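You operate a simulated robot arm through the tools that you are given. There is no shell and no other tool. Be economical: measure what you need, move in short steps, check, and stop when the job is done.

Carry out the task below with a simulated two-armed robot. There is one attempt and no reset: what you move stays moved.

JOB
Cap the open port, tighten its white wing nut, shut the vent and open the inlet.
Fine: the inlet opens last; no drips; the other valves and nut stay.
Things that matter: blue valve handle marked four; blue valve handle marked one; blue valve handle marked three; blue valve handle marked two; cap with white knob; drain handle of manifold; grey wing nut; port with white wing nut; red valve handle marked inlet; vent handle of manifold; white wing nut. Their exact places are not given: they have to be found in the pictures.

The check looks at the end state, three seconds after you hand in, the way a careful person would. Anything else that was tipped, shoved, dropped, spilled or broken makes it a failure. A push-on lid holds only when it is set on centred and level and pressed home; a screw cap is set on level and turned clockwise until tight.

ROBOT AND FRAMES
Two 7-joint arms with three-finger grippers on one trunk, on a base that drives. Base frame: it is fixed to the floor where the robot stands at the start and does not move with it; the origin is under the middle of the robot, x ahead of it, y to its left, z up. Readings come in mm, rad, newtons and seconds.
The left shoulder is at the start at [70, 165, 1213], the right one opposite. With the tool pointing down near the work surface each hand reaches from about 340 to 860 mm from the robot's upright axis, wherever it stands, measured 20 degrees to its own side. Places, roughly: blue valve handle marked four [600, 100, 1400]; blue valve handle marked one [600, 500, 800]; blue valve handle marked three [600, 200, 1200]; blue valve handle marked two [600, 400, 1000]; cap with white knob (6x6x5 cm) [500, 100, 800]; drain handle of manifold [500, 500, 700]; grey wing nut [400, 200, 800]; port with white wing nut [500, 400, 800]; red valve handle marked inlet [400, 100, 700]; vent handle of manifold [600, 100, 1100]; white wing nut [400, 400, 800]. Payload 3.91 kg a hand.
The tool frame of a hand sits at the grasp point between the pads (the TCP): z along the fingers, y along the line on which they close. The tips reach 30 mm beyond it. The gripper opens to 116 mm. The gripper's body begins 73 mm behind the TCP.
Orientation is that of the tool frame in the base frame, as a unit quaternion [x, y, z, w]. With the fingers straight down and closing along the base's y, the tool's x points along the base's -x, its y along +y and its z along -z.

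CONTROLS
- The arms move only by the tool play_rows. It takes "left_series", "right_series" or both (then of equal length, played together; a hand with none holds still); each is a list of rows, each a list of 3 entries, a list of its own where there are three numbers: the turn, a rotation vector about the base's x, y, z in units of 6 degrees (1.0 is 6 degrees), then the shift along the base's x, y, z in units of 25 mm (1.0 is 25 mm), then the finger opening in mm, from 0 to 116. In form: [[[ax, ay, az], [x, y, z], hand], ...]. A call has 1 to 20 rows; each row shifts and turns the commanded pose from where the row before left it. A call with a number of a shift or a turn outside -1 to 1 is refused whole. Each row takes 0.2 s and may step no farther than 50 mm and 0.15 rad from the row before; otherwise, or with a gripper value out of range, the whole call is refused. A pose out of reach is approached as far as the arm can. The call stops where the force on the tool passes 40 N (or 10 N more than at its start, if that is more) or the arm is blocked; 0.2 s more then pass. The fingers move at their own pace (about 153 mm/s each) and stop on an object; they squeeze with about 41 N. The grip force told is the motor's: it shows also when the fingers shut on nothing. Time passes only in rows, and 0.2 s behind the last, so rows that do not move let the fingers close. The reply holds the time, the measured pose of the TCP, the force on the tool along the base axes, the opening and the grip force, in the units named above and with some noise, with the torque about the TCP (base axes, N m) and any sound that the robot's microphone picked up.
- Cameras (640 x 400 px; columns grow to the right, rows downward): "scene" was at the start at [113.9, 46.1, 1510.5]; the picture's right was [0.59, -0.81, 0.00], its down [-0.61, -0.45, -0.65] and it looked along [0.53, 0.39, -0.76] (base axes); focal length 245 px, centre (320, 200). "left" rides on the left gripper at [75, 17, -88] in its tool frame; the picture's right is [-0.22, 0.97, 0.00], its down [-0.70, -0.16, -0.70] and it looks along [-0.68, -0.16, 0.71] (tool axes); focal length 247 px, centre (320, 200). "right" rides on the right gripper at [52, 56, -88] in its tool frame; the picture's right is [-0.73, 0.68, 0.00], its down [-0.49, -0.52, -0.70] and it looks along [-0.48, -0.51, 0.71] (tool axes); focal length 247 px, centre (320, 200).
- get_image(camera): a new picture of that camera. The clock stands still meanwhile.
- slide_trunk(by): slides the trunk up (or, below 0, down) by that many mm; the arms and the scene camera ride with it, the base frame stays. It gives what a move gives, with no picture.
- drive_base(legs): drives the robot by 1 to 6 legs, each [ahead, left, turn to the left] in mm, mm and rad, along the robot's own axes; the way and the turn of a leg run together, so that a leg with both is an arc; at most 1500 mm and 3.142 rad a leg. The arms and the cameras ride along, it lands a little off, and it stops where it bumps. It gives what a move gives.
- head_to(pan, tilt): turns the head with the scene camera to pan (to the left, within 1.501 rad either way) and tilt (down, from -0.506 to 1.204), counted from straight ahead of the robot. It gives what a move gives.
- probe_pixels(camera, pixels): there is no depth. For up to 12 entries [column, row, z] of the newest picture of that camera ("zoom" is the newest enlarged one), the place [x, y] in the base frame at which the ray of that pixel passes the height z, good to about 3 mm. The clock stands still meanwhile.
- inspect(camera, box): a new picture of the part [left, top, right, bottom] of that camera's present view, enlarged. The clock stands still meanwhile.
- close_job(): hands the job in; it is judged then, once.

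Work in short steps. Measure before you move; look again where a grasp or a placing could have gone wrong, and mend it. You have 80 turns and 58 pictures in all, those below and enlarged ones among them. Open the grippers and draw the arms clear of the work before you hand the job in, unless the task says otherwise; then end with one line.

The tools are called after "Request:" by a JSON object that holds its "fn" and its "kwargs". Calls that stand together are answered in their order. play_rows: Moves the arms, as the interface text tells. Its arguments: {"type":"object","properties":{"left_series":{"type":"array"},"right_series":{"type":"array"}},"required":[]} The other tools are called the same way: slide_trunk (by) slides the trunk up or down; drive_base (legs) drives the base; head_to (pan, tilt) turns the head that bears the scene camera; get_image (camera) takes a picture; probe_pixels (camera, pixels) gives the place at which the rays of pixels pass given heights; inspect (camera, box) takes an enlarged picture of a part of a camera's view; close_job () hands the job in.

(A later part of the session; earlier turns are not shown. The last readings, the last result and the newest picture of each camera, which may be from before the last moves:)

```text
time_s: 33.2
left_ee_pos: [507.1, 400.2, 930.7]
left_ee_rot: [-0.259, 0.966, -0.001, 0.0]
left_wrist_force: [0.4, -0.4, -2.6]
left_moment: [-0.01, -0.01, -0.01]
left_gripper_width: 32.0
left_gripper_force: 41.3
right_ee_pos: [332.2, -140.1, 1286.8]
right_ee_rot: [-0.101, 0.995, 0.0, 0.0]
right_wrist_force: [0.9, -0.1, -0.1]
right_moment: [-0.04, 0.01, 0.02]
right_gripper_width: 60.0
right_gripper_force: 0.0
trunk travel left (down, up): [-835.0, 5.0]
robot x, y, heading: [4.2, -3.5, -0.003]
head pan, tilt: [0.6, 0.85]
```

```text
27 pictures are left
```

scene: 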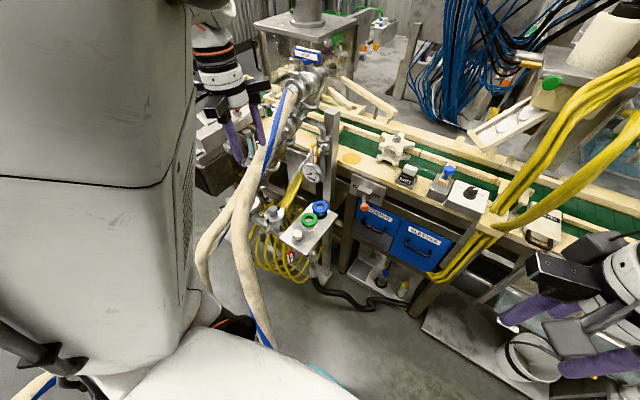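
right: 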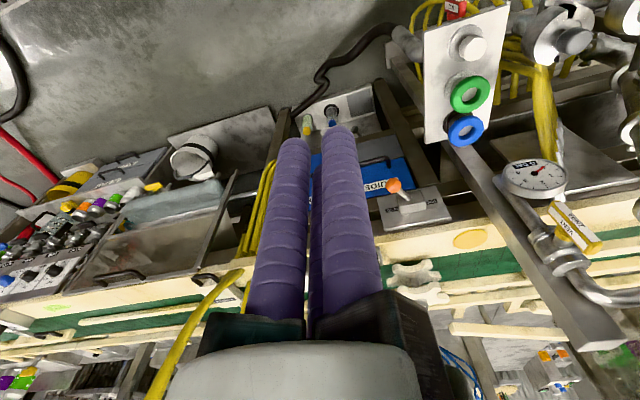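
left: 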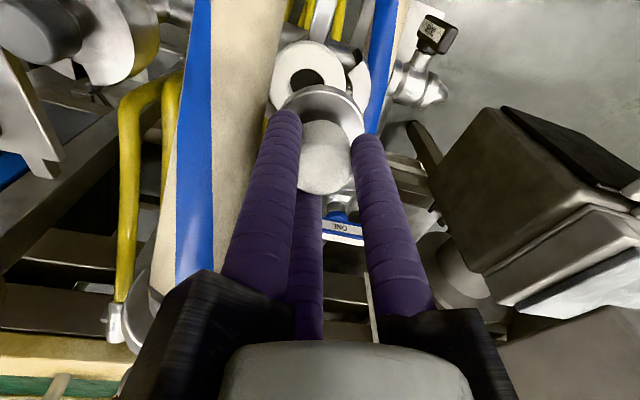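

No contact. Down 48 mm more, still shifted, then slide toward the port axis in small steps.

Request:
{"fn": "play_rows", "kwargs": {"left_series": [[[0, 0, 0], [0.05, -0.05, -0.7], 20], [[0, 0, 0], [0, 0, -0.6], 20], [[0, 0, 0], [0, 0, -0.6], 20]]}}

Request:
{"fn": "play_rows", "kwargs": {"left_series": [[[0, 0, 0], [0, -0.12, 0], 20], [[0, 0, 0], [0, -0.12, 0], 20]]}}

Request:
{"fn": "get_image", "kwargs": {"camera": "left"}}

```text
time_s: 34.0
left_ee_pos: [506.8, 398.1, 885.7]
left_ee_rot: [-0.259, 0.966, 0.0, -0.001]
left_wrist_force: [1.3, -0.3, -1.9]
left_moment: [0.0, 0.02, 0.0]
left_gripper_width: 32.0
left_gripper_force: 40.8
right_ee_pos: [330.2, -141.4, 1285.9]
right_ee_rot: [-0.101, 0.995, 0.001, 0.001]
right_wrist_force: [0.7, 0.4, -0.2]
right_moment: [-0.04, 0.0, 0.0]
right_gripper_width: 60.1
right_gripper_force: 0.1
trunk travel left (down, up): [-835.0, 5.0]
robot x, y, heading: [2.3, 1.6, -0.003]
head pan, tilt: [0.6, 0.85]
```

```text
time_s: 34.6
left_ee_pos: [506.7, 392.0, 886.0]
left_ee_rot: [-0.261, 0.965, 0.0, 0.0]
left_wrist_force: [0.2, 0.3, -1.6]
left_moment: [-0.01, -0.03, -0.02]
left_gripper_width: 32.2
left_gripper_force: 41.0
right_ee_pos: [331.6, -141.6, 1286.4]
right_ee_rot: [-0.101, 0.995, 0.001, 0.0]
right_wrist_force: [-1.2, 0.8, 0.8]
right_moment: [-0.02, -0.02, 0.01]
right_gripper_width: 59.9
right_gripper_force: 0.1
trunk travel left (down, up): [-835.0, 5.0]
robot x, y, heading: [0.0, -1.2, -0.005]
head pan, tilt: [0.6, 0.85]
```

```text
26 pictures are left
```

left: 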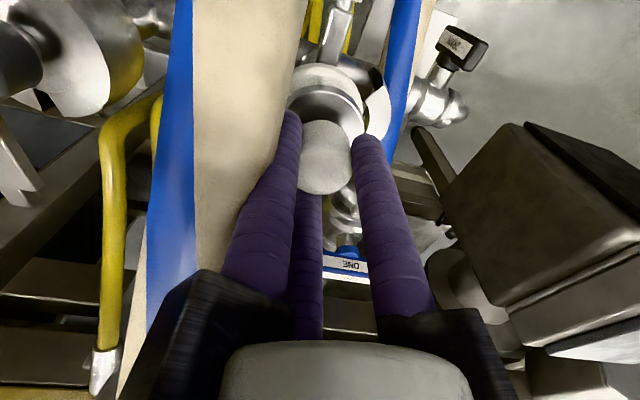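

Still no force. I move the last bit to [509,388.5] and lower halfway.

Request:
{"fn": "play_rows", "kwargs": {"left_series": [[[0, 0, 0], [0.09, -0.14, 0], 20], [[0, 0, 0], [0, 0, -0.35], 20]]}}

Request:
{"fn": "inspect", "kwargs": {"camera": "left", "box": [240, 30, 420, 220]}}

Request:
{"fn": "inspect", "kwargs": {"camera": "scene", "box": [270, 180, 350, 240]}}

```text
time_s: 35.2
left_ee_pos: [509.6, 390.4, 877.8]
left_ee_rot: [-0.26, 0.965, 0.0, 0.0]
left_wrist_force: [-0.3, -0.9, -1.8]
left_moment: [0.0, -0.01, 0.0]
left_gripper_width: 32.1
left_gripper_force: 41.3
right_ee_pos: [331.3, -140.6, 1285.6]
right_ee_rot: [-0.1, 0.995, 0.0, 0.0]
right_wrist_force: [0.3, 0.4, -1.3]
right_moment: [0.0, 0.02, -0.01]
right_gripper_width: 59.9
right_gripper_force: 0.0
trunk travel left (down, up): [-835.0, 5.0]
robot x, y, heading: [2.5, -1.2, -0.011]
head pan, tilt: [0.6, 0.85]
```

```text
2.11 times, centred on (330, 125) of left
```

zoom: 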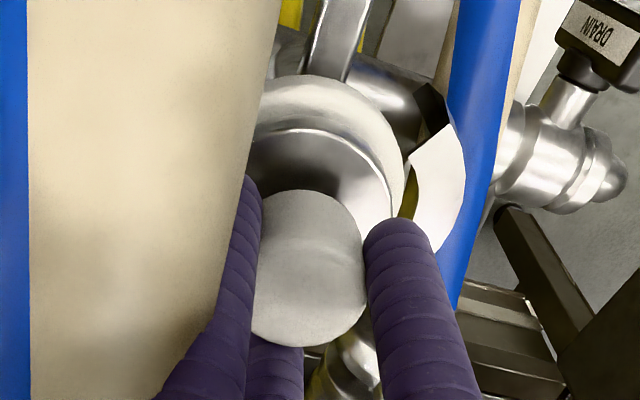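

```text
6.67 times, centred on (310, 210) of scene
```

zoom: 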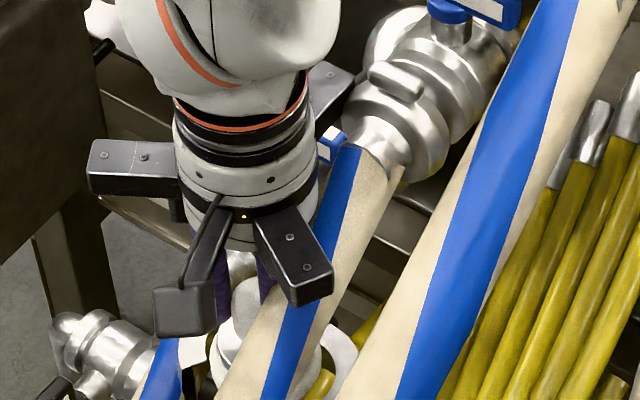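

Aligned within ~2 mm and no hose force. I lower in 2.5 mm steps until contact.

Request:
{"fn": "play_rows", "kwargs": {"left_series": [[[0, 0, 0], [0, -0.03, -0.1], 20], [[0, 0, 0], [0, 0, -0.1], 20], [[0, 0, 0], [0, 0, -0.1], 20], [[0, 0, 0], [0, 0, -0.1], 20], [[0, 0, 0], [0, 0, 0], 20]]}}

```text
time_s: 36.4
left_ee_pos: [508.6, 389.0, 869.5]
left_ee_rot: [-0.26, 0.966, 0.001, 0.003]
left_wrist_force: [0.0, 3.5, 23.1]
left_moment: [0.22, 0.0, -0.02]
left_gripper_width: 32.3
left_gripper_force: 41.2
right_ee_pos: [328.1, -141.9, 1287.5]
right_ee_rot: [-0.101, 0.995, 0.0, 0.001]
right_wrist_force: [0.5, -0.1, 0.1]
right_moment: [0.01, 0.01, 0.01]
right_gripper_width: 60.0
right_gripper_force: 0.0
trunk travel left (down, up): [-835.0, 5.0]
robot x, y, heading: [-2.1, 1.8, -0.01]
head pan, tilt: [0.6, 0.85]
```

Contact at z≈869.5, centred (almost no moment). I press a little further to see whether it seats deeper.

Request:
{"fn": "play_rows", "kwargs": {"left_series": [[[0, 0, 0], [0, 0, -0.08], 20], [[0, 0, 0], [0, 0, 0], 20]]}}

Request:
{"fn": "inspect", "kwargs": {"camera": "left", "box": [240, 30, 420, 220]}}

```text
time_s: 37.0
left_ee_pos: [508.8, 387.9, 867.2]
left_ee_rot: [-0.26, 0.966, 0.001, 0.003]
left_wrist_force: [3.9, 5.2, 37.4]
left_moment: [0.18, -0.05, 0.04]
left_gripper_width: 32.2
left_gripper_force: 41.0
right_ee_pos: [329.3, -142.5, 1286.7]
right_ee_rot: [-0.1, 0.995, 0.001, 0.0]
right_wrist_force: [0.4, 0.0, -0.2]
right_moment: [0.02, 0.04, 0.01]
right_gripper_width: 60.0
right_gripper_force: 0.0
trunk travel left (down, up): [-835.0, 5.0]
robot x, y, heading: [5.1, -1.6, -0.01]
head pan, tilt: [0.6, 0.85]
```

```text
2.11 times, centred on (330, 125) of left
```

zoom: 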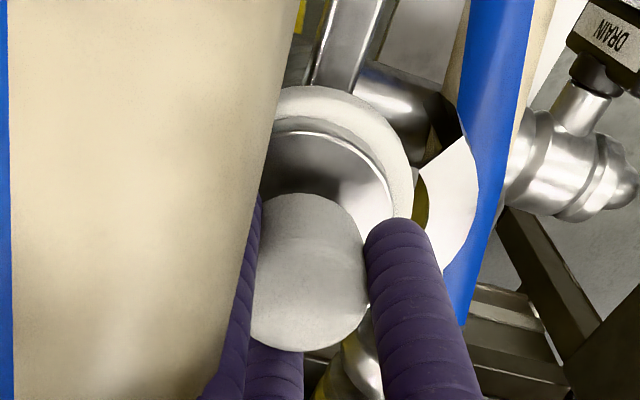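

The ring's visible margin on the right is slightly large and the lateral force is +y (+x): the cap is ~2 mm off. I lift 4 mm, shift +2.5 mm y, +1.5 mm x, and lower again.

Request:
{"fn": "play_rows", "kwargs": {"left_series": [[[0, 0, 0], [0, 0, 0.25], 20], [[0, 0, 0], [0.06, 0.1, 0], 20], [[0, 0, 0], [0, 0, -0.1], 20], [[0, 0, 0], [0, 0, -0.1], 20], [[0, 0, 0], [0, 0, 0], 20]]}}

```text
time_s: 38.2
left_ee_pos: [508.2, 390.1, 867.9]
left_ee_rot: [-0.259, 0.966, 0.0, 0.001]
left_wrist_force: [-4.2, 0.2, 16.0]
left_moment: [-0.1, 0.28, 0.0]
left_gripper_width: 32.0
left_gripper_force: 41.5
right_ee_pos: [329.9, -141.7, 1288.7]
right_ee_rot: [-0.1, 0.995, 0.0, 0.001]
right_wrist_force: [-0.1, 0.5, 0.8]
right_moment: [-0.01, -0.02, -0.01]
right_gripper_width: 60.0
right_gripper_force: 0.0
trunk travel left (down, up): [-835.0, 5.0]
robot x, y, heading: [5.2, -2.3, -0.009]
head pan, tilt: [0.6, 0.85]
```

Lateral y force vanished; x is now slightly over. I shift −1.2 mm in x and press on.

Request:
{"fn": "play_rows", "kwargs": {"left_series": [[[0, 0, 0], [0, 0, 0.1], 20], [[0, 0, 0], [-0.05, 0, 0], 20], [[0, 0, 0], [0, 0, -0.1], 20], [[0, 0, 0], [0, 0, -0.08], 20], [[0, 0, 0], [0, 0, -0.06], 20], [[0, 0, 0], [0, 0, 0], 20]]}}

```text
time_s: 39.6
left_ee_pos: [510.6, 389.9, 865.9]
left_ee_rot: [-0.26, 0.966, -0.001, 0.003]
left_wrist_force: [6.0, 3.2, 38.1]
left_moment: [0.11, -0.14, 0.04]
left_gripper_width: 32.3
left_gripper_force: 41.1
right_ee_pos: [328.8, -142.2, 1287.3]
right_ee_rot: [-0.101, 0.995, 0.0, 0.001]
right_wrist_force: [0.3, -0.1, -0.5]
right_moment: [0.01, 0.03, -0.03]
right_gripper_width: 60.1
right_gripper_force: 0.0
trunk travel left (down, up): [-835.0, 5.0]
robot x, y, heading: [-0.2, 0.3, -0.006]
head pan, tilt: [0.6, 0.85]
```

It rests flat on the ring with low moments. I relax the pressure, open slightly and rise to inspect.

Request:
{"fn": "play_rows", "kwargs": {"left_series": [[[0, 0, 0], [0, 0, 0.1], 20], [[0, 0, 0], [0, 0, 0], 38], [[0, 0, 0], [0, 0, 0], 44], [[0, 0, 0], [0, 0, 0.5], 44], [[0, 0, 0], [0, 0.1, 1], 44], [[0, 0, 0], [0, 0.2, 1], 44], [[0, 0, 0], [0, 0.2, 1], 44], [[0, 0, 0], [0, 0.2, 1], 44]]}}

Request:
{"fn": "inspect", "kwargs": {"camera": "left", "box": [230, 20, 410, 140]}}

```text
time_s: 41.4
left_ee_pos: [507.9, 408.4, 979.3]
left_ee_rot: [-0.26, 0.966, 0.0, 0.001]
left_wrist_force: [-0.2, 0.5, 0.7]
left_moment: [0.03, 0.04, 0.01]
left_gripper_width: 43.9
left_gripper_force: 0.1
right_ee_pos: [329.8, -141.9, 1286.0]
right_ee_rot: [-0.1, 0.995, 0.0, 0.001]
right_wrist_force: [0.2, 0.4, 0.2]
right_moment: [-0.02, -0.02, 0.01]
right_gripper_width: 60.2
right_gripper_force: 0.1
trunk travel left (down, up): [-835.0, 5.0]
robot x, y, heading: [0.7, -3.1, -0.005]
head pan, tilt: [0.6, 0.85]
```

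```text
3.33 times, centred on (320, 80) of left
```

zoom: 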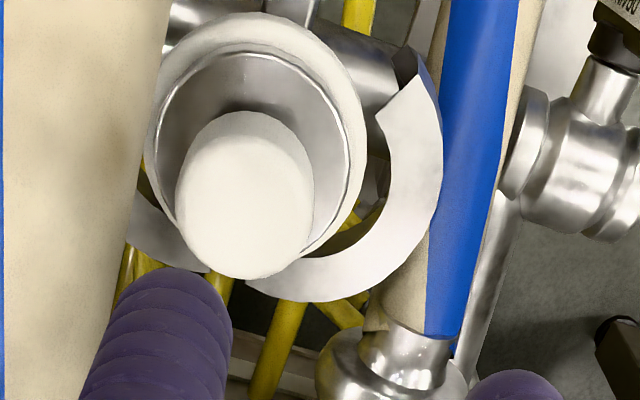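

The cap sits centred in the ring; the clamp is still open. Now I move the hand back (yaw 0) to look closely at the white wing nut near [419,393,805].

Request:
{"fn": "play_rows", "kwargs": {"left_series": [[[0, 0, -0.6], [-0.5, -0.05, 0.3], 30], [[0, 0, -0.6], [-0.5, -0.05, 0.3], 10], [[0, 0, -0.6], [-0.6, -0.05, 0], 10], [[0, 0, -0.6], [-0.6, 0, 0], 10], [[0, 0, -0.6], [-0.6, 0, 0], 10], [[0, 0, -0.6], [-0.6, 0, 0], 10], [[0, 0, -0.7], [-0.6, 0, 0], 10], [[0, 0, -0.7], [-0.6, 0, 0], 10]]}}

Request:
{"fn": "get_image", "kwargs": {"camera": "left"}}

```text
time_s: 43.2
left_ee_pos: [393.8, 406.1, 993.9]
left_ee_rot: [-0.001, 1.0, 0.0, 0.001]
left_wrist_force: [-0.6, 0.0, -0.2]
left_moment: [-0.01, -0.04, 0.01]
left_gripper_width: 10.1
left_gripper_force: 0.1
right_ee_pos: [329.9, -139.3, 1286.4]
right_ee_rot: [-0.101, 0.995, 0.0, -0.001]
right_wrist_force: [0.1, 1.1, -0.1]
right_moment: [0.02, -0.04, -0.03]
right_gripper_width: 60.0
right_gripper_force: 0.1
trunk travel left (down, up): [-835.0, 5.0]
robot x, y, heading: [-0.4, -1.8, -0.008]
head pan, tilt: [0.6, 0.85]
```

```text
21 pictures are left
```

left: 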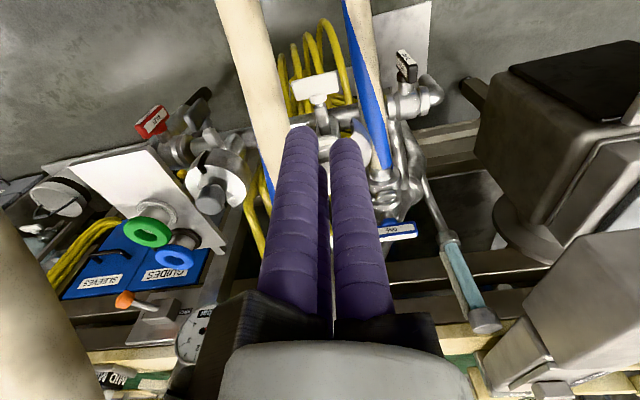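

The wing nut is at (316,87). I enlarge that area.

Request:
{"fn": "inspect", "kwargs": {"camera": "left", "box": [180, 50, 400, 190]}}

Request:
{"fn": "probe_pixels", "kwargs": {"camera": "left", "pixels": [[316, 87, 800], [316, 87, 820], [294, 91, 805], [339, 83, 805], [321, 118, 805], [262, 90, 830], [262, 90, 860], [370, 90, 760], [370, 90, 800], [240, 20, 800]]}}

```text
2.86 times, centred on (290, 120) of left
```

zoom: 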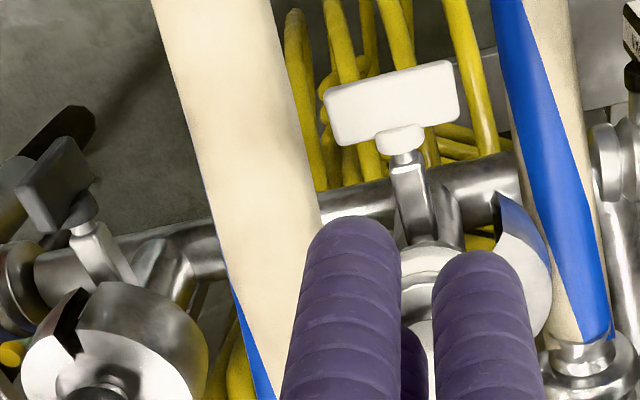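

```text
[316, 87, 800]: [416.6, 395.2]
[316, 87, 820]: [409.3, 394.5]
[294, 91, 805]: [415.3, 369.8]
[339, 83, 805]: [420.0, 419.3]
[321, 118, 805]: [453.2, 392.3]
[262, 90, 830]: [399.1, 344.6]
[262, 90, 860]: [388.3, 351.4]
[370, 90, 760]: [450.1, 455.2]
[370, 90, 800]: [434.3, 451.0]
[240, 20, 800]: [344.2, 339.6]
```

The nut is a T-shaped plate, lying flat at [416,394,~805], y from 370 to 420, its axis toward the robot. Clockwise means its −y wing goes down; I close the fingers and come down above that wing at y≈375.

Request:
{"fn": "play_rows", "kwargs": {"left_series": [[[0, 0, 0], [0.39, -0.62, -0.5], 0], [[0, 0, 0], [0.39, -0.62, -0.5], 0], [[0, 0, 0], [0, 0, -1], 0], [[0, 0, 0], [0, 0, -1], 0], [[0, 0, 0], [0, 0, -1], 0], [[0, 0, 0], [0, 0, -1], 0], [[0, 0, 0], [0, 0, -0.6], 0]]}}

Request:
{"fn": "inspect", "kwargs": {"camera": "left", "box": [220, 40, 420, 200]}}

```text
time_s: 44.8
left_ee_pos: [415.2, 375.0, 853.0]
left_ee_rot: [0.0, 1.0, -0.001, 0.0]
left_wrist_force: [0.0, 0.8, -0.4]
left_moment: [0.02, -0.02, 0.01]
left_gripper_width: 9.4
left_gripper_force: 40.8
right_ee_pos: [332.4, -140.8, 1287.3]
right_ee_rot: [-0.101, 0.995, 0.0, 0.0]
right_wrist_force: [-0.2, -0.2, 0.4]
right_moment: [0.01, 0.02, 0.01]
right_gripper_width: 59.9
right_gripper_force: 0.2
trunk travel left (down, up): [-835.0, 5.0]
robot x, y, heading: [4.4, -1.5, -0.009]
head pan, tilt: [0.6, 0.85]
```

```text
2.50 times, centred on (320, 120) of left
```

zoom: 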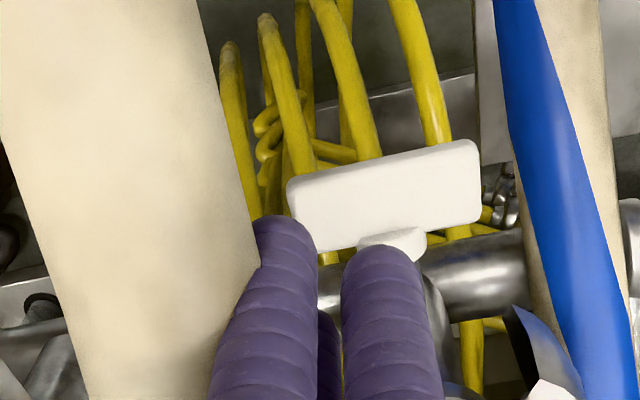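

The closing minimum is 9.4 mm. I probe the plate's corners to see whether the tips are above the −y wing.

Request:
{"fn": "probe_pixels", "kwargs": {"camera": "zoom", "pixels": [[385, 190, 795], [385, 190, 805], [385, 190, 815], [290, 190, 805], [480, 165, 805], [300, 245, 805], [475, 140, 805], [395, 245, 805], [390, 265, 805], [325, 310, 823], [230, 200, 850], [480, 270, 790]]}}

```text
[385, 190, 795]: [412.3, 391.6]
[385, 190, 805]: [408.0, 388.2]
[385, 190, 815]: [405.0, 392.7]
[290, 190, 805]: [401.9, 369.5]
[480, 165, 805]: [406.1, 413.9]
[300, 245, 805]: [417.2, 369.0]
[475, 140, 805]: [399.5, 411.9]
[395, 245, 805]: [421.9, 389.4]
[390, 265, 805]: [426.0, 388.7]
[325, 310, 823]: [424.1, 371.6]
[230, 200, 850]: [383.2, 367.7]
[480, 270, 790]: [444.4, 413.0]
```

Plate spans x≈397–420, y≈369–414. I shift to [408,371] and press down in 5 mm steps.

Request:
{"fn": "play_rows", "kwargs": {"left_series": [[[0, 0, 0], [-0.28, -0.16, 0], 0], [[0, 0, 0], [0, 0, -0.2], 0], [[0, 0, 0], [0, 0, -0.2], 0], [[0, 0, 0], [0, 0, -0.2], 0], [[0, 0, 0], [0, 0, -0.2], 0], [[0, 0, 0], [0, 0, -0.2], 0], [[0, 0, 0], [0, 0, -0.2], 0]]}}

Request:
{"fn": "inspect", "kwargs": {"camera": "left", "box": [220, 40, 420, 200]}}

```text
time_s: 46.4
left_ee_pos: [407.5, 368.4, 822.7]
left_ee_rot: [0.0, 1.0, 0.0, 0.0]
left_wrist_force: [-0.4, 0.1, 0.0]
left_moment: [-0.02, 0.0, -0.01]
left_gripper_width: 9.3
left_gripper_force: 41.5
right_ee_pos: [331.1, -139.9, 1286.6]
right_ee_rot: [-0.101, 0.995, 0.001, 0.0]
right_wrist_force: [-0.2, 0.1, 0.4]
right_moment: [-0.01, 0.01, -0.03]
right_gripper_width: 60.1
right_gripper_force: 0.1
trunk travel left (down, up): [-835.0, 5.0]
robot x, y, heading: [3.1, -0.7, -0.008]
head pan, tilt: [0.6, 0.85]
```

```text
2.50 times, centred on (320, 120) of left
```

zoom: 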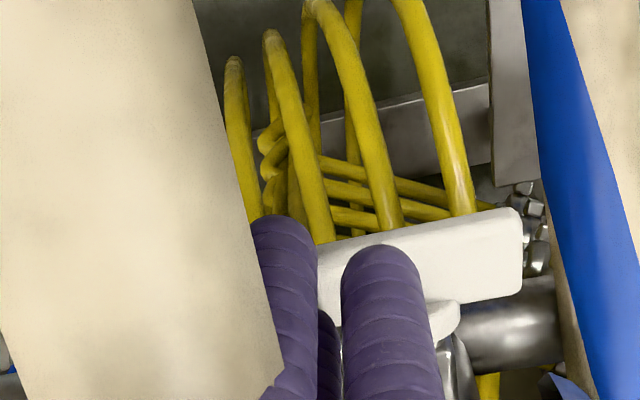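

Re-triangulating with the last two views: the plate is lower than assumed — its +y corners are at about [417,418,766] and [433,416,780], so it is centred ≈[425,391,773], tilted. I rise, shift to x≈427 and press down further.

Request:
{"fn": "play_rows", "kwargs": {"left_series": [[[0, 0, 0], [0, 0, 0.6], 0], [[0, 0, 0], [0.8, 0, 0], 0], [[0, 0, 0], [0, 0, -0.4], 0], [[0, 0, 0], [0, 0, -0.2], 0], [[0, 0, 0], [0, 0, -0.2], 0], [[0, 0, 0], [0, 0, -0.2], 0], [[0, 0, 0], [0, 0, -0.2], 0], [[0, 0, 0], [0, 0, -0.2], 0], [[0, 0, 0], [0, 0, -0.2], 0]]}}

```text
time_s: 48.4
left_ee_pos: [426.6, 368.2, 799.1]
left_ee_rot: [0.0, 1.0, 0.0, 0.0]
left_wrist_force: [-0.8, -7.1, 9.7]
left_moment: [-0.06, -0.06, 0.09]
left_gripper_width: 9.3
left_gripper_force: 40.8
right_ee_pos: [329.6, -143.1, 1286.5]
right_ee_rot: [-0.101, 0.995, 0.001, 0.001]
right_wrist_force: [0.1, 0.2, 0.7]
right_moment: [0.02, 0.02, 0.0]
right_gripper_width: 59.9
right_gripper_force: 0.0
trunk travel left (down, up): [-835.0, 5.0]
robot x, y, heading: [1.6, -0.3, -0.008]
head pan, tilt: [0.6, 0.85]
```

Contact with a moderate force: the wing is turning. I continue down 20 mm.

Request:
{"fn": "play_rows", "kwargs": {"left_series": [[[0, 0, 0], [0, 0, -0.2], 0], [[0, 0, 0], [0, 0, -0.2], 0], [[0, 0, 0], [0, 0.05, -0.2], 0], [[0, 0, 0], [0, 0.05, -0.2], 0]]}}

Request:
{"fn": "inspect", "kwargs": {"camera": "left", "box": [220, 60, 460, 240]}}

```text
time_s: 49.5
left_ee_pos: [428.9, 365.4, 777.5]
left_ee_rot: [0.002, 1.0, -0.005, -0.001]
left_wrist_force: [-3.2, -23.4, 11.4]
left_moment: [-0.58, 0.03, 0.05]
left_gripper_width: 8.9
left_gripper_force: 41.1
right_ee_pos: [330.0, -141.5, 1287.1]
right_ee_rot: [-0.099, 0.995, 0.0, 0.001]
right_wrist_force: [0.2, 1.2, 0.3]
right_moment: [-0.03, -0.03, -0.03]
right_gripper_width: 59.9
right_gripper_force: 0.1
trunk travel left (down, up): [-835.0, 5.0]
robot x, y, heading: [-0.3, -2.1, -0.009]
head pan, tilt: [0.6, 0.85]
stopped in row 4 (left hand): the force on the tool passed its limit at 44 N (the readings are from after the stop); the commanded pose is now the measured one
```

```text
2.22 times, centred on (340, 150) of left
```

zoom: 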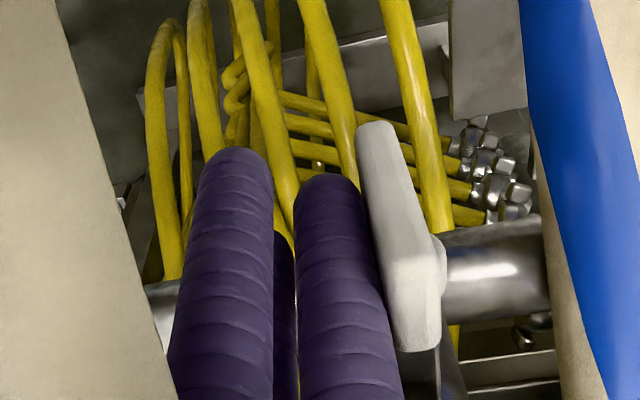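

The wing is now about upright (a quarter turn). I lift off straight up and look at clamp and nut.

Request:
{"fn": "play_rows", "kwargs": {"left_series": [[[0, 0, 0], [0, -0.1, 0.3], 0], [[0, 0, 0], [0, 0, 1], 0], [[0, 0, 0], [0, 0, 1], 0], [[0, 0, 0], [0, 0, 1], 0], [[0, 0, 0], [-0.5, 0.8, 1], 0], [[0, 0, 0], [-0.5, 0.8, 1], 0], [[0, 0, 0], [-0.5, 0.8, 1], 0]]}}

Request:
{"fn": "inspect", "kwargs": {"camera": "left", "box": [150, 20, 400, 180]}}

```text
time_s: 51.1
left_ee_pos: [391.5, 424.8, 936.7]
left_ee_rot: [0.002, 1.0, -0.003, 0.001]
left_wrist_force: [0.3, 0.1, 0.5]
left_moment: [0.0, -0.01, 0.04]
left_gripper_width: 8.9
left_gripper_force: 41.0
right_ee_pos: [330.0, -141.0, 1287.3]
right_ee_rot: [-0.1, 0.995, 0.0, 0.0]
right_wrist_force: [-0.4, -0.7, -0.5]
right_moment: [0.01, -0.01, 0.01]
right_gripper_width: 60.0
right_gripper_force: 0.1
trunk travel left (down, up): [-835.0, 5.0]
robot x, y, heading: [1.1, -1.4, -0.008]
head pan, tilt: [0.6, 0.85]
```

```text
2.50 times, centred on (275, 100) of left
```

zoom: 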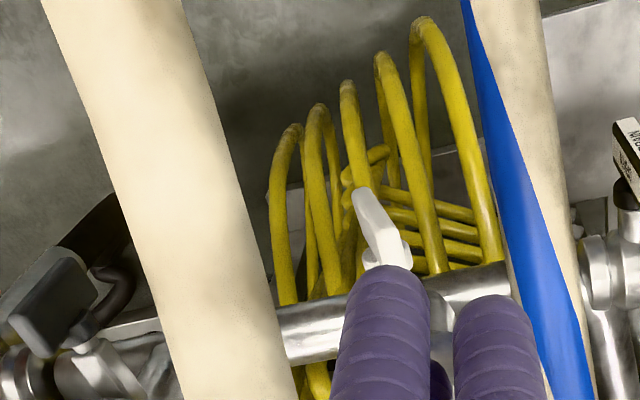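

The plate is edge-on now. To tighten on, I push its upper wing toward −y from the +y side at tip height ≈778.

Request:
{"fn": "play_rows", "kwargs": {"left_series": [[[0, 0, 0], [0.4, -0.1, -1], 0], [[0, 0, 0], [0.34, -0.05, -1], 0], [[0, 0, 0], [0, 0, -1], 0], [[0, 0, 0], [0, 0, -1], 0], [[0, 0, 0], [0, 0, -1], 0], [[0, 0, 0], [0, 0, -0.15], 0]]}}

Request:
{"fn": "play_rows", "kwargs": {"left_series": [[[0, 0, 0], [0, -0.25, 0], 0], [[0, 0, 0], [0, -0.25, 0], 0], [[0, 0, 0], [0, -0.25, 0], 0], [[0, 0, 0], [0, -0.25, 0], 0], [[0, 0, 0], [0, -0.25, 0], 0], [[0, 0, 0], [0, -0.25, 0], 0]]}}

```text
time_s: 52.5
left_ee_pos: [410.6, 420.9, 807.9]
left_ee_rot: [0.0, 1.0, -0.002, 0.0]
left_wrist_force: [0.4, -0.5, 0.7]
left_moment: [-0.02, 0.01, -0.01]
left_gripper_width: 9.1
left_gripper_force: 41.0
right_ee_pos: [330.3, -142.4, 1286.7]
right_ee_rot: [-0.101, 0.995, 0.0, 0.0]
right_wrist_force: [1.1, -0.1, -0.6]
right_moment: [0.03, -0.02, 0.01]
right_gripper_width: 59.9
right_gripper_force: 0.1
trunk travel left (down, up): [-835.0, 5.0]
robot x, y, heading: [0.3, -4.3, -0.008]
head pan, tilt: [0.6, 0.85]
```

```text
time_s: 53.4
left_ee_pos: [410.2, 410.2, 806.9]
left_ee_rot: [-0.004, 1.0, 0.002, 0.002]
left_wrist_force: [-0.9, 11.7, -4.6]
left_moment: [0.21, -0.01, 0.1]
left_gripper_width: 9.0
left_gripper_force: 40.8
right_ee_pos: [331.2, -139.5, 1286.8]
right_ee_rot: [-0.102, 0.995, -0.001, 0.0]
right_wrist_force: [0.0, -0.4, 0.7]
right_moment: [0.01, 0.0, 0.0]
right_gripper_width: 60.3
right_gripper_force: 0.1
trunk travel left (down, up): [-835.0, 5.0]
robot x, y, heading: [2.1, -0.8, -0.004]
head pan, tilt: [0.6, 0.85]
stopped in row 4 (left hand): the force on the tool passed its limit at 45 N (the readings are from after the stop); the commanded pose is now the measured one
```

The nut now resists hard (45 N) right at contact, so it is tight. I back off, go up, and view clamp and cap from above.

Request:
{"fn": "play_rows", "kwargs": {"left_series": [[[0, 0, 0], [0, 0.4, 0.2], 0], [[0, 0, 0], [0, 0, 1], 0], [[0, 0, 0], [0, 0, 1], 0], [[0, 0, 0], [0, 0, 1], 0], [[0, 0, 0.8], [0.6, 0, 1], 0], [[0, 0, 0.8], [0.8, 0, 1], 0], [[0, 0, 0.8], [0.8, 0, 1], 20], [[0, 0, 0.8], [0.8, 0, 1], 44], [[0, 0, 0.8], [0.8, 0, 0], 44], [[0, 0, 1], [0.3, 0, 0], 44]]}}

Request:
{"fn": "get_image", "kwargs": {"camera": "left"}}

```text
time_s: 55.6
left_ee_pos: [513.2, 418.7, 987.5]
left_ee_rot: [-0.263, 0.965, 0.002, 0.002]
left_wrist_force: [-0.3, 0.0, -0.1]
left_moment: [-0.01, 0.01, 0.0]
left_gripper_width: 44.1
left_gripper_force: 0.0
right_ee_pos: [330.9, -139.8, 1287.5]
right_ee_rot: [-0.101, 0.995, 0.0, 0.0]
right_wrist_force: [0.0, 0.7, 0.1]
right_moment: [-0.02, 0.03, 0.0]
right_gripper_width: 60.4
right_gripper_force: 0.0
trunk travel left (down, up): [-835.0, 5.0]
robot x, y, heading: [6.4, 0.3, -0.006]
head pan, tilt: [0.6, 0.85]
```

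```text
15 pictures are left
```

left: 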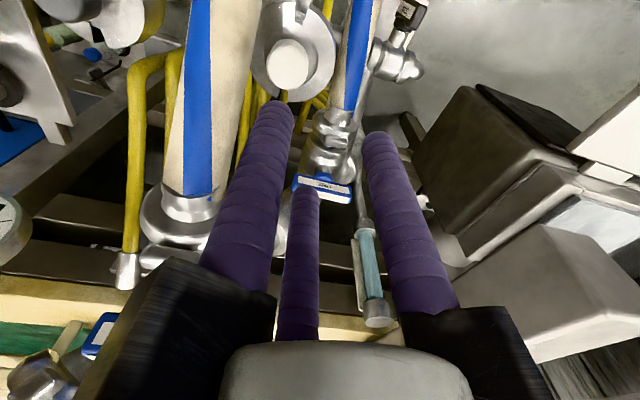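

The clamp has closed round the cap at (290,55), like the grey one. Next the vent: I withdraw the left hand up and out, and bring the right hand to a viewing place right of the vent.

Request:
{"fn": "play_rows", "kwargs": {"left_series": [[[0, 0, 0], [-0.2, 0.3, 1], 44], [[0, 0, 0], [-0.4, 0.3, 1], 44], [[0, 0, -0.5], [-0.5, 0.5, 1], 44], [[0, 0, -0.5], [-0.5, 0.5, 1], 44], [[0, 0, -0.5], [-0.5, 0.5, 1], 44], [[0, 0, -0.5], [-0.5, 0.5, 1], 44], [[0, 0, -0.5], [-0.5, 0.5, 1], 44], [[0, 0, -0.5], [-0.5, 0.5, 0], 44], [[0, 0, -0.5], [0, 0.5, 0], 44], [[0, 0, -0.5], [0, 0.5, 0], 44]], "right_series": [[[0, 0, 0.5], [1, 0.2, -0.5], 9], [[0, 0, 0.5], [1, 0.2, -0.5], 9], [[0, 0, 0.5], [1, 0.2, 0], 9], [[0, 0, 0.5], [1, 0.2, 0], 9], [[0, 0, 0.5], [0.5, 0.2, 0], 9], [[0, 0, 0.5], [0, 0, 0], 9], [[0, 0, 0.5], [0, 0, 0], 9], [[0, 0, 0.5], [0, 0, 0], 9], [[0, 0, 0.5], [0, 0, 0], 9], [[0, 0, 0.5], [0, 0, 0], 9]]}}

Request:
{"fn": "get_image", "kwargs": {"camera": "right"}}

```text
time_s: 57.8
left_ee_pos: [421.1, 534.8, 1163.4]
left_ee_rot: [-0.054, 0.999, 0.002, 0.003]
left_wrist_force: [-1.3, 1.4, 0.0]
left_moment: [0.01, 0.01, 0.0]
left_gripper_width: 44.1
left_gripper_force: 0.1
right_ee_pos: [442.8, -114.6, 1261.0]
right_ee_rot: [-0.255, 0.967, 0.0, 0.0]
right_wrist_force: [0.3, 0.6, 0.9]
right_moment: [-0.01, 0.0, 0.03]
right_gripper_width: 9.9
right_gripper_force: 0.4
right hand out of reach, approached as far as the arm can: row 7, 8, 9, 10
trunk travel left (down, up): [-835.0, 5.0]
robot x, y, heading: [2.5, -0.2, -0.008]
head pan, tilt: [0.6, 0.85]
```

```text
14 pictures are left
```

right: 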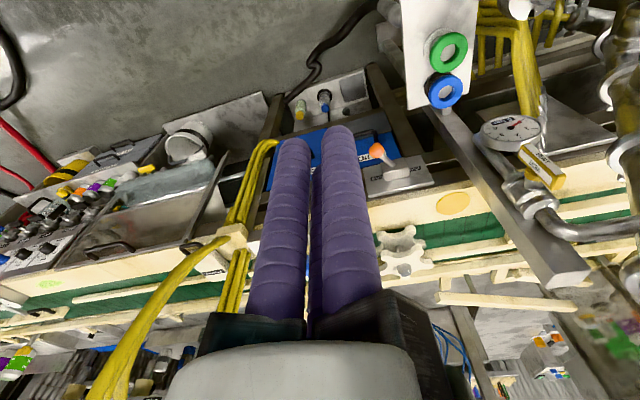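

The vent handle is at (540,165), next to the post. I enlarge it.

Request:
{"fn": "inspect", "kwargs": {"camera": "right", "box": [440, 90, 640, 290]}}

Request:
{"fn": "probe_pixels", "kwargs": {"camera": "right", "pixels": [[541, 165, 1050], [541, 165, 1100], [541, 165, 1150], [522, 148, 1070], [560, 183, 1130], [528, 200, 1100], [528, 200, 1150], [555, 270, 1250], [555, 270, 1200], [590, 280, 1250], [480, 150, 900]]}}

```text
2.00 times, centred on (540, 190) of right
```

zoom: 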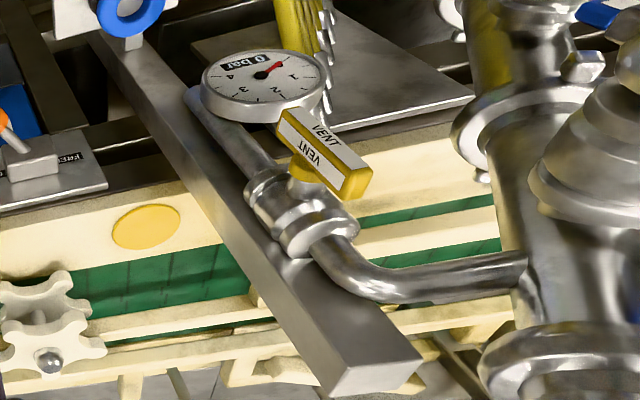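

```text
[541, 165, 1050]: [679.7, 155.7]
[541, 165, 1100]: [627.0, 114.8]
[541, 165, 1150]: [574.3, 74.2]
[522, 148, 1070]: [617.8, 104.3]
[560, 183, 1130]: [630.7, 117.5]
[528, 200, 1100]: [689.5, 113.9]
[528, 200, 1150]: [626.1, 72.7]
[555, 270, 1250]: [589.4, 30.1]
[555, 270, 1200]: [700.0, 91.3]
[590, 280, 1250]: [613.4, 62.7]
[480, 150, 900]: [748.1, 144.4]
```

Handle ≈[618,114,1100], upright (z 1070–1130), parallel to the vertical pipe → open. I will swing its lower end toward +y with the closed right fingers, tilted to come in from front-right; first the tilt and pre-approach.

Request:
{"fn": "play_rows", "kwargs": {"right_series": [[[0.326, -0.76, 0], [0.436, 0.652, -0.516], 0], [[0.326, -0.76, 0], [0.436, 0.652, -0.516], 0], [[0.326, -0.76, 0], [0.436, 0.652, -0.516], 0], [[0.326, -0.76, 0], [0.436, 0.652, -0.516], 0], [[0.326, -0.76, 0], [0.436, 0.652, -0.516], 0], [[0.326, -0.76, 0], [0.436, 0.652, -0.516], 0], [[0.326, -0.76, 0], [0.436, 0.652, -0.516], 0], [[0.326, -0.76, 0], [0.436, 0.652, -0.516], 0], [[0.326, -0.76, 0], [0.436, 0.652, -0.516], 0], [[0.326, -0.76, 0], [0.436, 0.652, -0.516], 0]]}}

Request:
{"fn": "get_image", "kwargs": {"camera": "right"}}

```text
time_s: 60.0
left_ee_pos: [422.3, 535.4, 1162.8]
left_ee_rot: [-0.054, 0.999, 0.002, 0.002]
left_wrist_force: [0.2, 0.7, 0.0]
left_moment: [-0.02, -0.01, 0.03]
left_gripper_width: 43.8
left_gripper_force: 0.1
right_ee_pos: [553.0, 48.6, 1130.6]
right_ee_rot: [-0.232, 0.877, 0.061, 0.416]
right_wrist_force: [0.1, -0.3, 0.3]
right_moment: [-0.02, 0.01, -0.02]
right_gripper_width: 9.2
right_gripper_force: 41.0
trunk travel left (down, up): [-835.0, 5.0]
robot x, y, heading: [1.0, -0.6, -0.007]
head pan, tilt: [0.6, 0.85]
```

```text
12 pictures are left
```

right: 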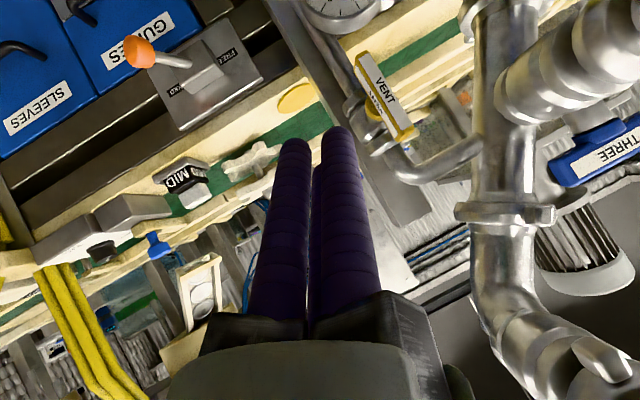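

Good view: handle from (362,58) to (408,132). I probe its ends to refine its place.

Request:
{"fn": "probe_pixels", "kwargs": {"camera": "right", "pixels": [[362, 58, 1060], [362, 58, 1070], [362, 58, 1080], [408, 132, 1120], [408, 132, 1130], [408, 132, 1140], [385, 95, 1090], [385, 95, 1100], [372, 120, 1080], [372, 120, 1100], [385, 148, 1100], [345, 60, 1060]]}}

```text
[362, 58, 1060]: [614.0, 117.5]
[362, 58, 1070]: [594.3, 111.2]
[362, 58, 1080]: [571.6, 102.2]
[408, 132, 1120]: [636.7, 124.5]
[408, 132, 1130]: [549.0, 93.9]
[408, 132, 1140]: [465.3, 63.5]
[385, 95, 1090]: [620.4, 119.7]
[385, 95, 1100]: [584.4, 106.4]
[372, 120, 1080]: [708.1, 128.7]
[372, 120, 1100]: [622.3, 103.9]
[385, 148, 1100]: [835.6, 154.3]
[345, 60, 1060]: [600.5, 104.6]
```

Handle: [616,118], z from 1059 to 1122. I move the tips to just right of its lower end.

Request:
{"fn": "play_rows", "kwargs": {"right_series": [[[0, 0, 0], [0.2, 0.1, -0.6], 0], [[0, 0, 0], [0.4, 0.2, -0.6], 0], [[0, 0, 0], [0.4, 0.28, -0.44], 0], [[0, 0, 0], [0.44, 0.3, -0.2], 0]]}}

Request:
{"fn": "inspect", "kwargs": {"camera": "right", "box": [240, 40, 480, 220]}}

```text
time_s: 61.0
left_ee_pos: [422.7, 536.0, 1162.7]
left_ee_rot: [-0.055, 0.999, 0.002, 0.004]
left_wrist_force: [0.0, 0.6, -1.6]
left_moment: [0.02, 0.0, -0.01]
left_gripper_width: 44.3
left_gripper_force: 0.1
right_ee_pos: [589.0, 70.1, 1086.2]
right_ee_rot: [-0.232, 0.878, 0.062, 0.415]
right_wrist_force: [-0.8, 0.3, 0.2]
right_moment: [0.04, 0.0, 0.0]
right_gripper_width: 8.9
right_gripper_force: 40.5
trunk travel left (down, up): [-835.0, 5.0]
robot x, y, heading: [3.8, 1.8, -0.008]
head pan, tilt: [0.6, 0.85]
```

```text
2.22 times, centred on (360, 130) of right
```

zoom: 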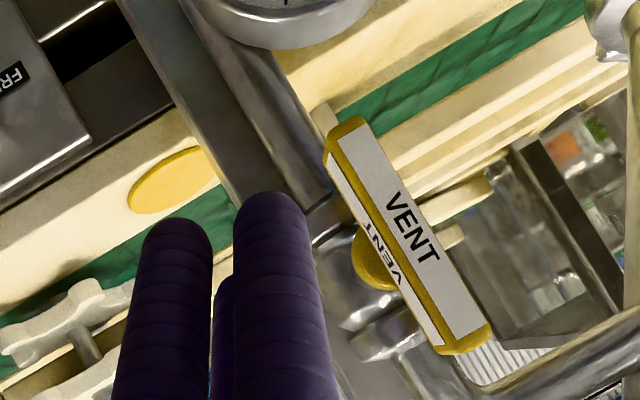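

The camera looks straight along +x: handle is upright with its stem behind it, and the tips stand right of its lower half. I sweep toward +y in 6 mm steps.

Request:
{"fn": "play_rows", "kwargs": {"right_series": [[[0, 0, 0], [0, 0.25, 0], 0], [[0, 0, 0], [0, 0.25, 0], 0], [[0, 0, 0], [0, 0.25, 0], 0], [[0, 0, 0], [0, 0.25, 0], 0], [[0, 0, 0], [0, 0.25, 0], 0], [[0, 0, 0], [0, 0.25, 0.05], 0], [[0, 0, 0], [0, 0.25, 0.1], 0], [[0, 0, 0], [0, 0.25, 0.15], 0], [[0, 0, 0], [0, 0.2, 0.2], 0]]}}

Request:
{"fn": "inspect", "kwargs": {"camera": "right", "box": [240, 40, 480, 220]}}

```text
time_s: 63.0
left_ee_pos: [422.1, 534.0, 1163.0]
left_ee_rot: [-0.055, 0.998, 0.002, 0.002]
left_wrist_force: [-0.1, -0.7, -0.5]
left_moment: [0.0, 0.02, 0.01]
left_gripper_width: 43.7
left_gripper_force: 0.0
right_ee_pos: [587.7, 125.3, 1099.4]
right_ee_rot: [-0.232, 0.878, 0.06, 0.415]
right_wrist_force: [-0.8, -0.5, -0.4]
right_moment: [0.0, 0.0, -0.01]
right_gripper_width: 9.0
right_gripper_force: 41.3
trunk travel left (down, up): [-835.0, 5.0]
robot x, y, heading: [2.1, -0.5, -0.01]
head pan, tilt: [0.6, 0.85]
```

```text
2.22 times, centred on (360, 130) of right
```

zoom: 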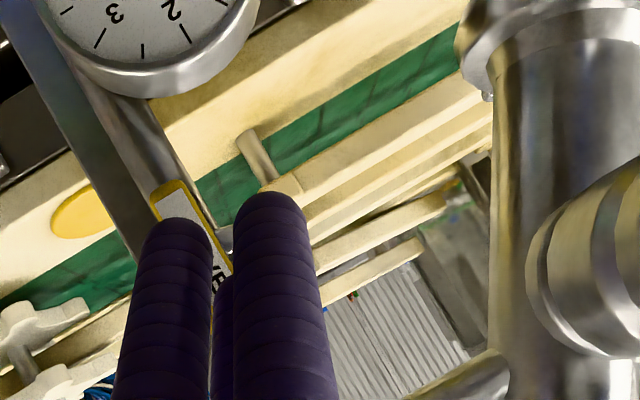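

No contact: the fingers passed in front. Triangulating both views, the handle is at x≈643, y≈126, z 1046–1123. I go back, move 33 mm further in, and repeat the sweep.

Request:
{"fn": "play_rows", "kwargs": {"right_series": [[[0, 0, 0], [0, -0.6, -0.3], 0], [[0, 0, 0], [0, -0.6, -0.3], 0], [[0, 0, 0], [0, -0.5, -0.2], 0], [[0, 0, 0], [0.5, 0, 0], 0], [[0, 0, 0], [0.5, 0, 0], 0], [[0, 0, 0], [0.32, 0, 0], 0]]}}

Request:
{"fn": "play_rows", "kwargs": {"right_series": [[[0, 0, 0], [0, 0.25, 0], 0], [[0, 0, 0], [0, 0.25, 0], 0], [[0, 0, 0], [0, 0.25, 0], 0], [[0, 0, 0], [0, 0.25, 0], 0], [[0, 0, 0], [0, 0.25, 0], 0], [[0, 0, 0], [0, 0.25, 0.05], 0], [[0, 0, 0], [0, 0.25, 0.1], 0], [[0, 0, 0], [0, 0.25, 0.15], 0], [[0, 0, 0], [0, 0.2, 0.2], 0]]}}

```text
time_s: 64.4
left_ee_pos: [422.5, 534.3, 1163.9]
left_ee_rot: [-0.055, 0.998, 0.002, 0.002]
left_wrist_force: [-0.1, -0.9, 0.5]
left_moment: [0.0, 0.03, 0.0]
left_gripper_width: 44.0
left_gripper_force: 0.0
right_ee_pos: [621.0, 82.3, 1080.2]
right_ee_rot: [-0.233, 0.877, 0.063, 0.415]
right_wrist_force: [0.3, 0.9, -0.2]
right_moment: [-0.01, -0.02, 0.01]
right_gripper_width: 8.9
right_gripper_force: 41.4
trunk travel left (down, up): [-835.0, 5.0]
robot x, y, heading: [1.8, -0.7, -0.009]
head pan, tilt: [0.6, 0.85]
```

```text
time_s: 65.9
left_ee_pos: [423.4, 531.6, 1163.5]
left_ee_rot: [-0.053, 0.999, 0.002, 0.003]
left_wrist_force: [0.5, 0.2, 0.2]
left_moment: [-0.08, 0.0, 0.0]
left_gripper_width: 44.2
left_gripper_force: 0.1
right_ee_pos: [620.3, 108.4, 1077.2]
right_ee_rot: [-0.226, 0.881, 0.055, 0.413]
right_wrist_force: [-10.6, -23.8, 5.1]
right_moment: [0.26, -0.22, -0.25]
right_gripper_width: 8.7
right_gripper_force: 44.8
trunk travel left (down, up): [-835.0, 5.0]
robot x, y, heading: [-0.1, -2.3, -0.006]
head pan, tilt: [0.6, 0.85]
stopped in row 7 (right hand): the force on the tool passed its limit at 45 N (the readings are from after the stop); the commanded pose is now the measured one
```

Stopped at 45 N with the tip at y≈117. I look whether the handle moved.

Request:
{"fn": "inspect", "kwargs": {"camera": "right", "box": [240, 40, 480, 220]}}

```text
2.22 times, centred on (360, 130) of right
```

zoom: 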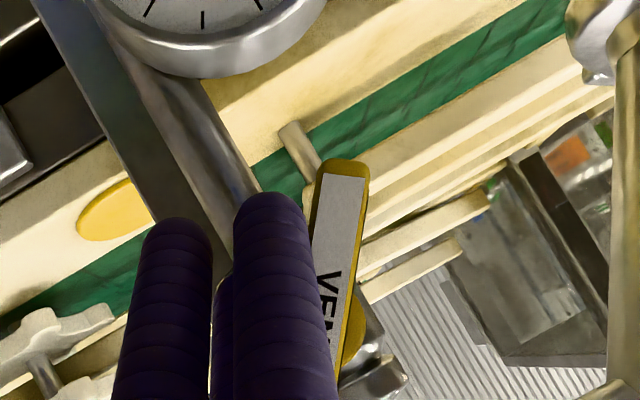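

The handle has turned about 36° in the right direction. I back off slightly, get lower (longer lever) and follow the arc: +y, then upward.

Request:
{"fn": "play_rows", "kwargs": {"right_series": [[[0, 0, 0], [-0.2, -0.24, 0], 0], [[0, 0, 0], [0, 0, -0.5], 0], [[0, 0, 0], [0, 0.3, 0], 0], [[0, 0, 0], [0, 0.3, 0], 0], [[0, 0, 0], [0, 0.22, 0.05], 0], [[0, 0, 0], [0, 0.22, 0.05], 0], [[0, 0, 0], [0, 0.2, 0.06], 0], [[0, 0, 0], [0, 0.15, 0.15], 0], [[0, 0, 0], [0, 0.15, 0.15], 0], [[0, 0, 0], [0, 0.15, 0.15], 0], [[0, 0, 0], [0, 0.15, 0.18], 0]]}}

Request:
{"fn": "inspect", "kwargs": {"camera": "right", "box": [200, 30, 480, 240]}}

```text
time_s: 67.3
left_ee_pos: [423.8, 531.0, 1164.2]
left_ee_rot: [-0.052, 0.999, 0.002, 0.004]
left_wrist_force: [-0.6, -0.2, -0.3]
left_moment: [-0.03, -0.02, -0.01]
left_gripper_width: 43.5
left_gripper_force: 0.1
right_ee_pos: [622.7, 115.0, 1069.4]
right_ee_rot: [-0.198, 0.891, 0.07, 0.404]
right_wrist_force: [-2.8, -7.6, -2.5]
right_moment: [0.1, -0.04, -0.13]
right_gripper_width: 9.2
right_gripper_force: 45.1
trunk travel left (down, up): [-835.0, 5.0]
robot x, y, heading: [2.1, -1.7, -0.008]
head pan, tilt: [0.6, 0.85]
stopped in row 7 (right hand): the force on the tool passed its limit at 46 N (the readings are from after the stop); the commanded pose is now the measured one
```

```text
1.90 times, centred on (340, 135) of right
```

zoom: 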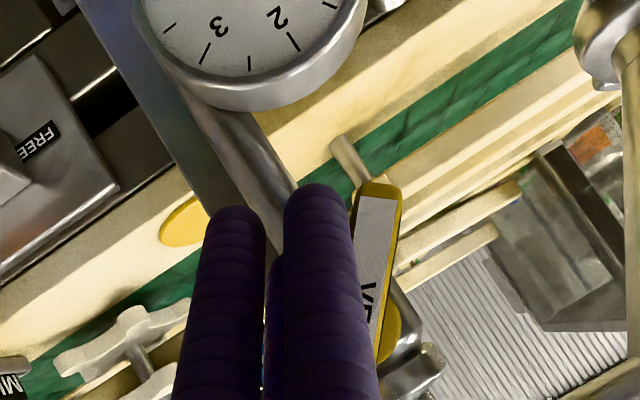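

The finger bears at the pivot height (contact ≈z 1083), so it has no lever. The handle is at ~38°; I back off, go above, and press its upper end (now ≈[643,102,1115]) downward instead.

Request:
{"fn": "play_rows", "kwargs": {"right_series": [[[0, 0, 0], [-0.5, -0.3, 0], 0], [[0, 0, 0], [-0.6, -0.3, 0], 0], [[0, 0, 0], [0, -0.3, 1], 0], [[0, 0, 0], [0, -0.25, 1], 0], [[0, 0, 0], [0, 0, 1], 0], [[0, 0, 0], [0, 0, 0.2], 0], [[0, 0, 0], [0.6, 0, 0], 0], [[0, 0, 0], [0.5, 0, 0], 0]]}}

Request:
{"fn": "play_rows", "kwargs": {"right_series": [[[0, 0, 0], [0, 0, -0.2], 0], [[0, 0, 0], [0, 0, -0.2], 0], [[0, 0, 0], [0, 0, -0.2], 0], [[0, 0, 0], [0, 0, -0.2], 0], [[0, 0, 0], [0, 0, -0.2], 0], [[0, 0, 0], [0, 0, -0.2], 0]]}}

Request:
{"fn": "inspect", "kwargs": {"camera": "right", "box": [200, 30, 480, 240]}}

```text
time_s: 69.1
left_ee_pos: [423.7, 531.7, 1162.8]
left_ee_rot: [-0.053, 0.999, 0.002, 0.003]
left_wrist_force: [0.3, 0.5, 0.1]
left_moment: [-0.01, -0.01, 0.04]
left_gripper_width: 43.9
left_gripper_force: 0.2
right_ee_pos: [625.0, 88.8, 1154.6]
right_ee_rot: [-0.199, 0.888, 0.073, 0.408]
right_wrist_force: [0.9, -0.8, 0.3]
right_moment: [0.0, -0.04, 0.0]
right_gripper_width: 8.9
right_gripper_force: 45.2
trunk travel left (down, up): [-835.0, 5.0]
robot x, y, heading: [3.0, -4.8, -0.013]
head pan, tilt: [0.6, 0.85]
```

```text
time_s: 70.7
left_ee_pos: [424.8, 531.1, 1162.4]
left_ee_rot: [-0.053, 0.999, 0.002, 0.003]
left_wrist_force: [0.3, -0.2, -0.8]
left_moment: [-0.04, 0.0, 0.0]
left_gripper_width: 44.0
left_gripper_force: 0.1
right_ee_pos: [633.0, 86.5, 1149.4]
right_ee_rot: [-0.187, 0.883, 0.081, 0.422]
right_wrist_force: [0.5, -0.5, 0.3]
right_moment: [-0.01, 0.0, 0.01]
right_gripper_width: 8.8
right_gripper_force: 44.8
trunk travel left (down, up): [-835.0, 5.0]
robot x, y, heading: [3.1, -2.2, -0.012]
head pan, tilt: [0.6, 0.85]
stopped in row 6 (right hand): the arm was blocked; the commanded pose is now the measured one
```

```text
1.90 times, centred on (340, 135) of right
```

zoom: 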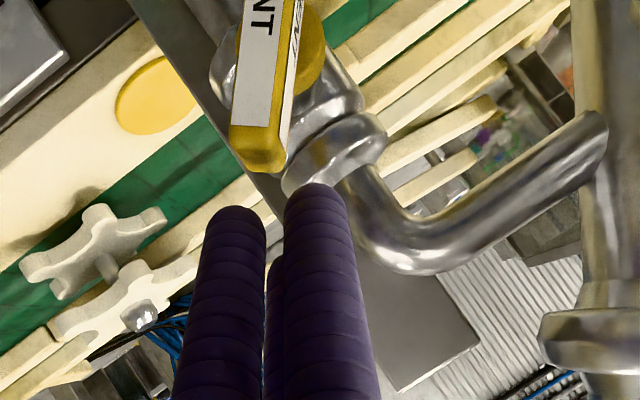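

The tips seem to have met the valve collar behind (tip x≈654). The handle's upper end is at ≈[640,100,1117], just below. I draw back 16 mm in x and press down again.

Request:
{"fn": "play_rows", "kwargs": {"right_series": [[[0, 0, 0], [-0.3, 0, 0.15], 0], [[0, 0, 0], [-0.34, 0, 0], 0], [[0, 0, 0], [0, 0, -0.2], 0], [[0, 0, 0], [0, 0, -0.2], 0], [[0, 0, 0], [0, 0, -0.2], 0], [[0, 0, 0], [0, 0, -0.2], 0], [[0, 0, 0], [0, 0, -0.2], 0], [[0, 0, 0], [0, 0, -0.2], 0], [[0, 0, 0], [0, 0, -0.2], 0]]}}

```text
time_s: 72.9
left_ee_pos: [424.0, 530.3, 1163.1]
left_ee_rot: [-0.052, 0.999, 0.002, 0.002]
left_wrist_force: [0.1, 0.1, -0.5]
left_moment: [0.01, 0.02, -0.01]
left_gripper_width: 44.0
left_gripper_force: 0.0
right_ee_pos: [625.3, 87.1, 1144.5]
right_ee_rot: [-0.175, 0.878, 0.093, 0.437]
right_wrist_force: [-0.1, -0.3, 0.1]
right_moment: [0.0, -0.04, -0.01]
right_gripper_width: 9.0
right_gripper_force: 44.6
trunk travel left (down, up): [-835.0, 5.0]
robot x, y, heading: [3.5, -2.5, -0.006]
head pan, tilt: [0.6, 0.85]
stopped in row 9 (right hand): the arm was blocked; the commanded pose is now the measured one
```

The block shows no tool force, so an arm link or joint limit is the cause of it. I lift off, make the hand steeper (25° more upright), and press again from above with the tip at x≈636, y≈95.

Request:
{"fn": "play_rows", "kwargs": {"right_series": [[[0, 0.85, 0], [-0.6, -0.2, 0.6], 0], [[0, 0.85, 0], [-0.6, -0.2, 0.6], 0], [[0, 0.85, 0], [0, 0, 0.6], 0], [[0, 0.85, 0], [0, 0, 0], 0], [[0, 0.8, 0], [0, 0, 0], 0]]}}

```text
time_s: 74.1
left_ee_pos: [424.0, 530.3, 1162.5]
left_ee_rot: [-0.053, 0.999, 0.001, 0.003]
left_wrist_force: [0.1, 0.3, 0.2]
left_moment: [-0.02, 0.05, 0.0]
left_gripper_width: 44.1
left_gripper_force: 0.0
right_ee_pos: [594.1, 77.7, 1183.9]
right_ee_rot: [-0.153, 0.952, 0.129, 0.233]
right_wrist_force: [-0.1, 0.1, -0.4]
right_moment: [0.02, -0.01, -0.03]
right_gripper_width: 9.0
right_gripper_force: 44.8
trunk travel left (down, up): [-835.0, 5.0]
robot x, y, heading: [3.8, 0.8, -0.006]
head pan, tilt: [0.6, 0.85]
```

Orientation is good. I move in over the handle's upper end and press down in 5 mm steps.

Request:
{"fn": "play_rows", "kwargs": {"right_series": [[[0, 0, 0], [0.6, 0.16, 0], 0], [[0, 0, 0], [0.6, 0.15, 0], 0], [[0, 0, 0], [0, 0, -0.4], 0], [[0, 0, 0], [0, 0, -0.4], 0], [[0, 0, 0], [0, 0, -0.2], 0], [[0, 0, 0], [0, 0, -0.2], 0], [[0, 0, 0], [0, 0, -0.2], 0], [[0, 0, 0], [0, 0, -0.2], 0], [[0, 0, 0], [0, 0, -0.2], 0], [[0, 0, 0], [0, 0, -0.2], 0], [[0, 0, 0], [0, 0, -0.2], 0]]}}

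```text
time_s: 76.5
left_ee_pos: [423.9, 531.3, 1163.1]
left_ee_rot: [-0.053, 0.999, 0.002, 0.002]
left_wrist_force: [-0.8, -0.2, -0.5]
left_moment: [0.04, -0.02, 0.01]
left_gripper_width: 43.8
left_gripper_force: 0.1
right_ee_pos: [622.8, 86.2, 1129.6]
right_ee_rot: [-0.154, 0.952, 0.129, 0.232]
right_wrist_force: [-0.2, 0.0, 0.3]
right_moment: [0.0, 0.0, 0.01]
right_gripper_width: 8.8
right_gripper_force: 45.1
trunk travel left (down, up): [-835.0, 5.0]
robot x, y, heading: [0.2, -2.9, -0.005]
head pan, tilt: [0.6, 0.85]
```

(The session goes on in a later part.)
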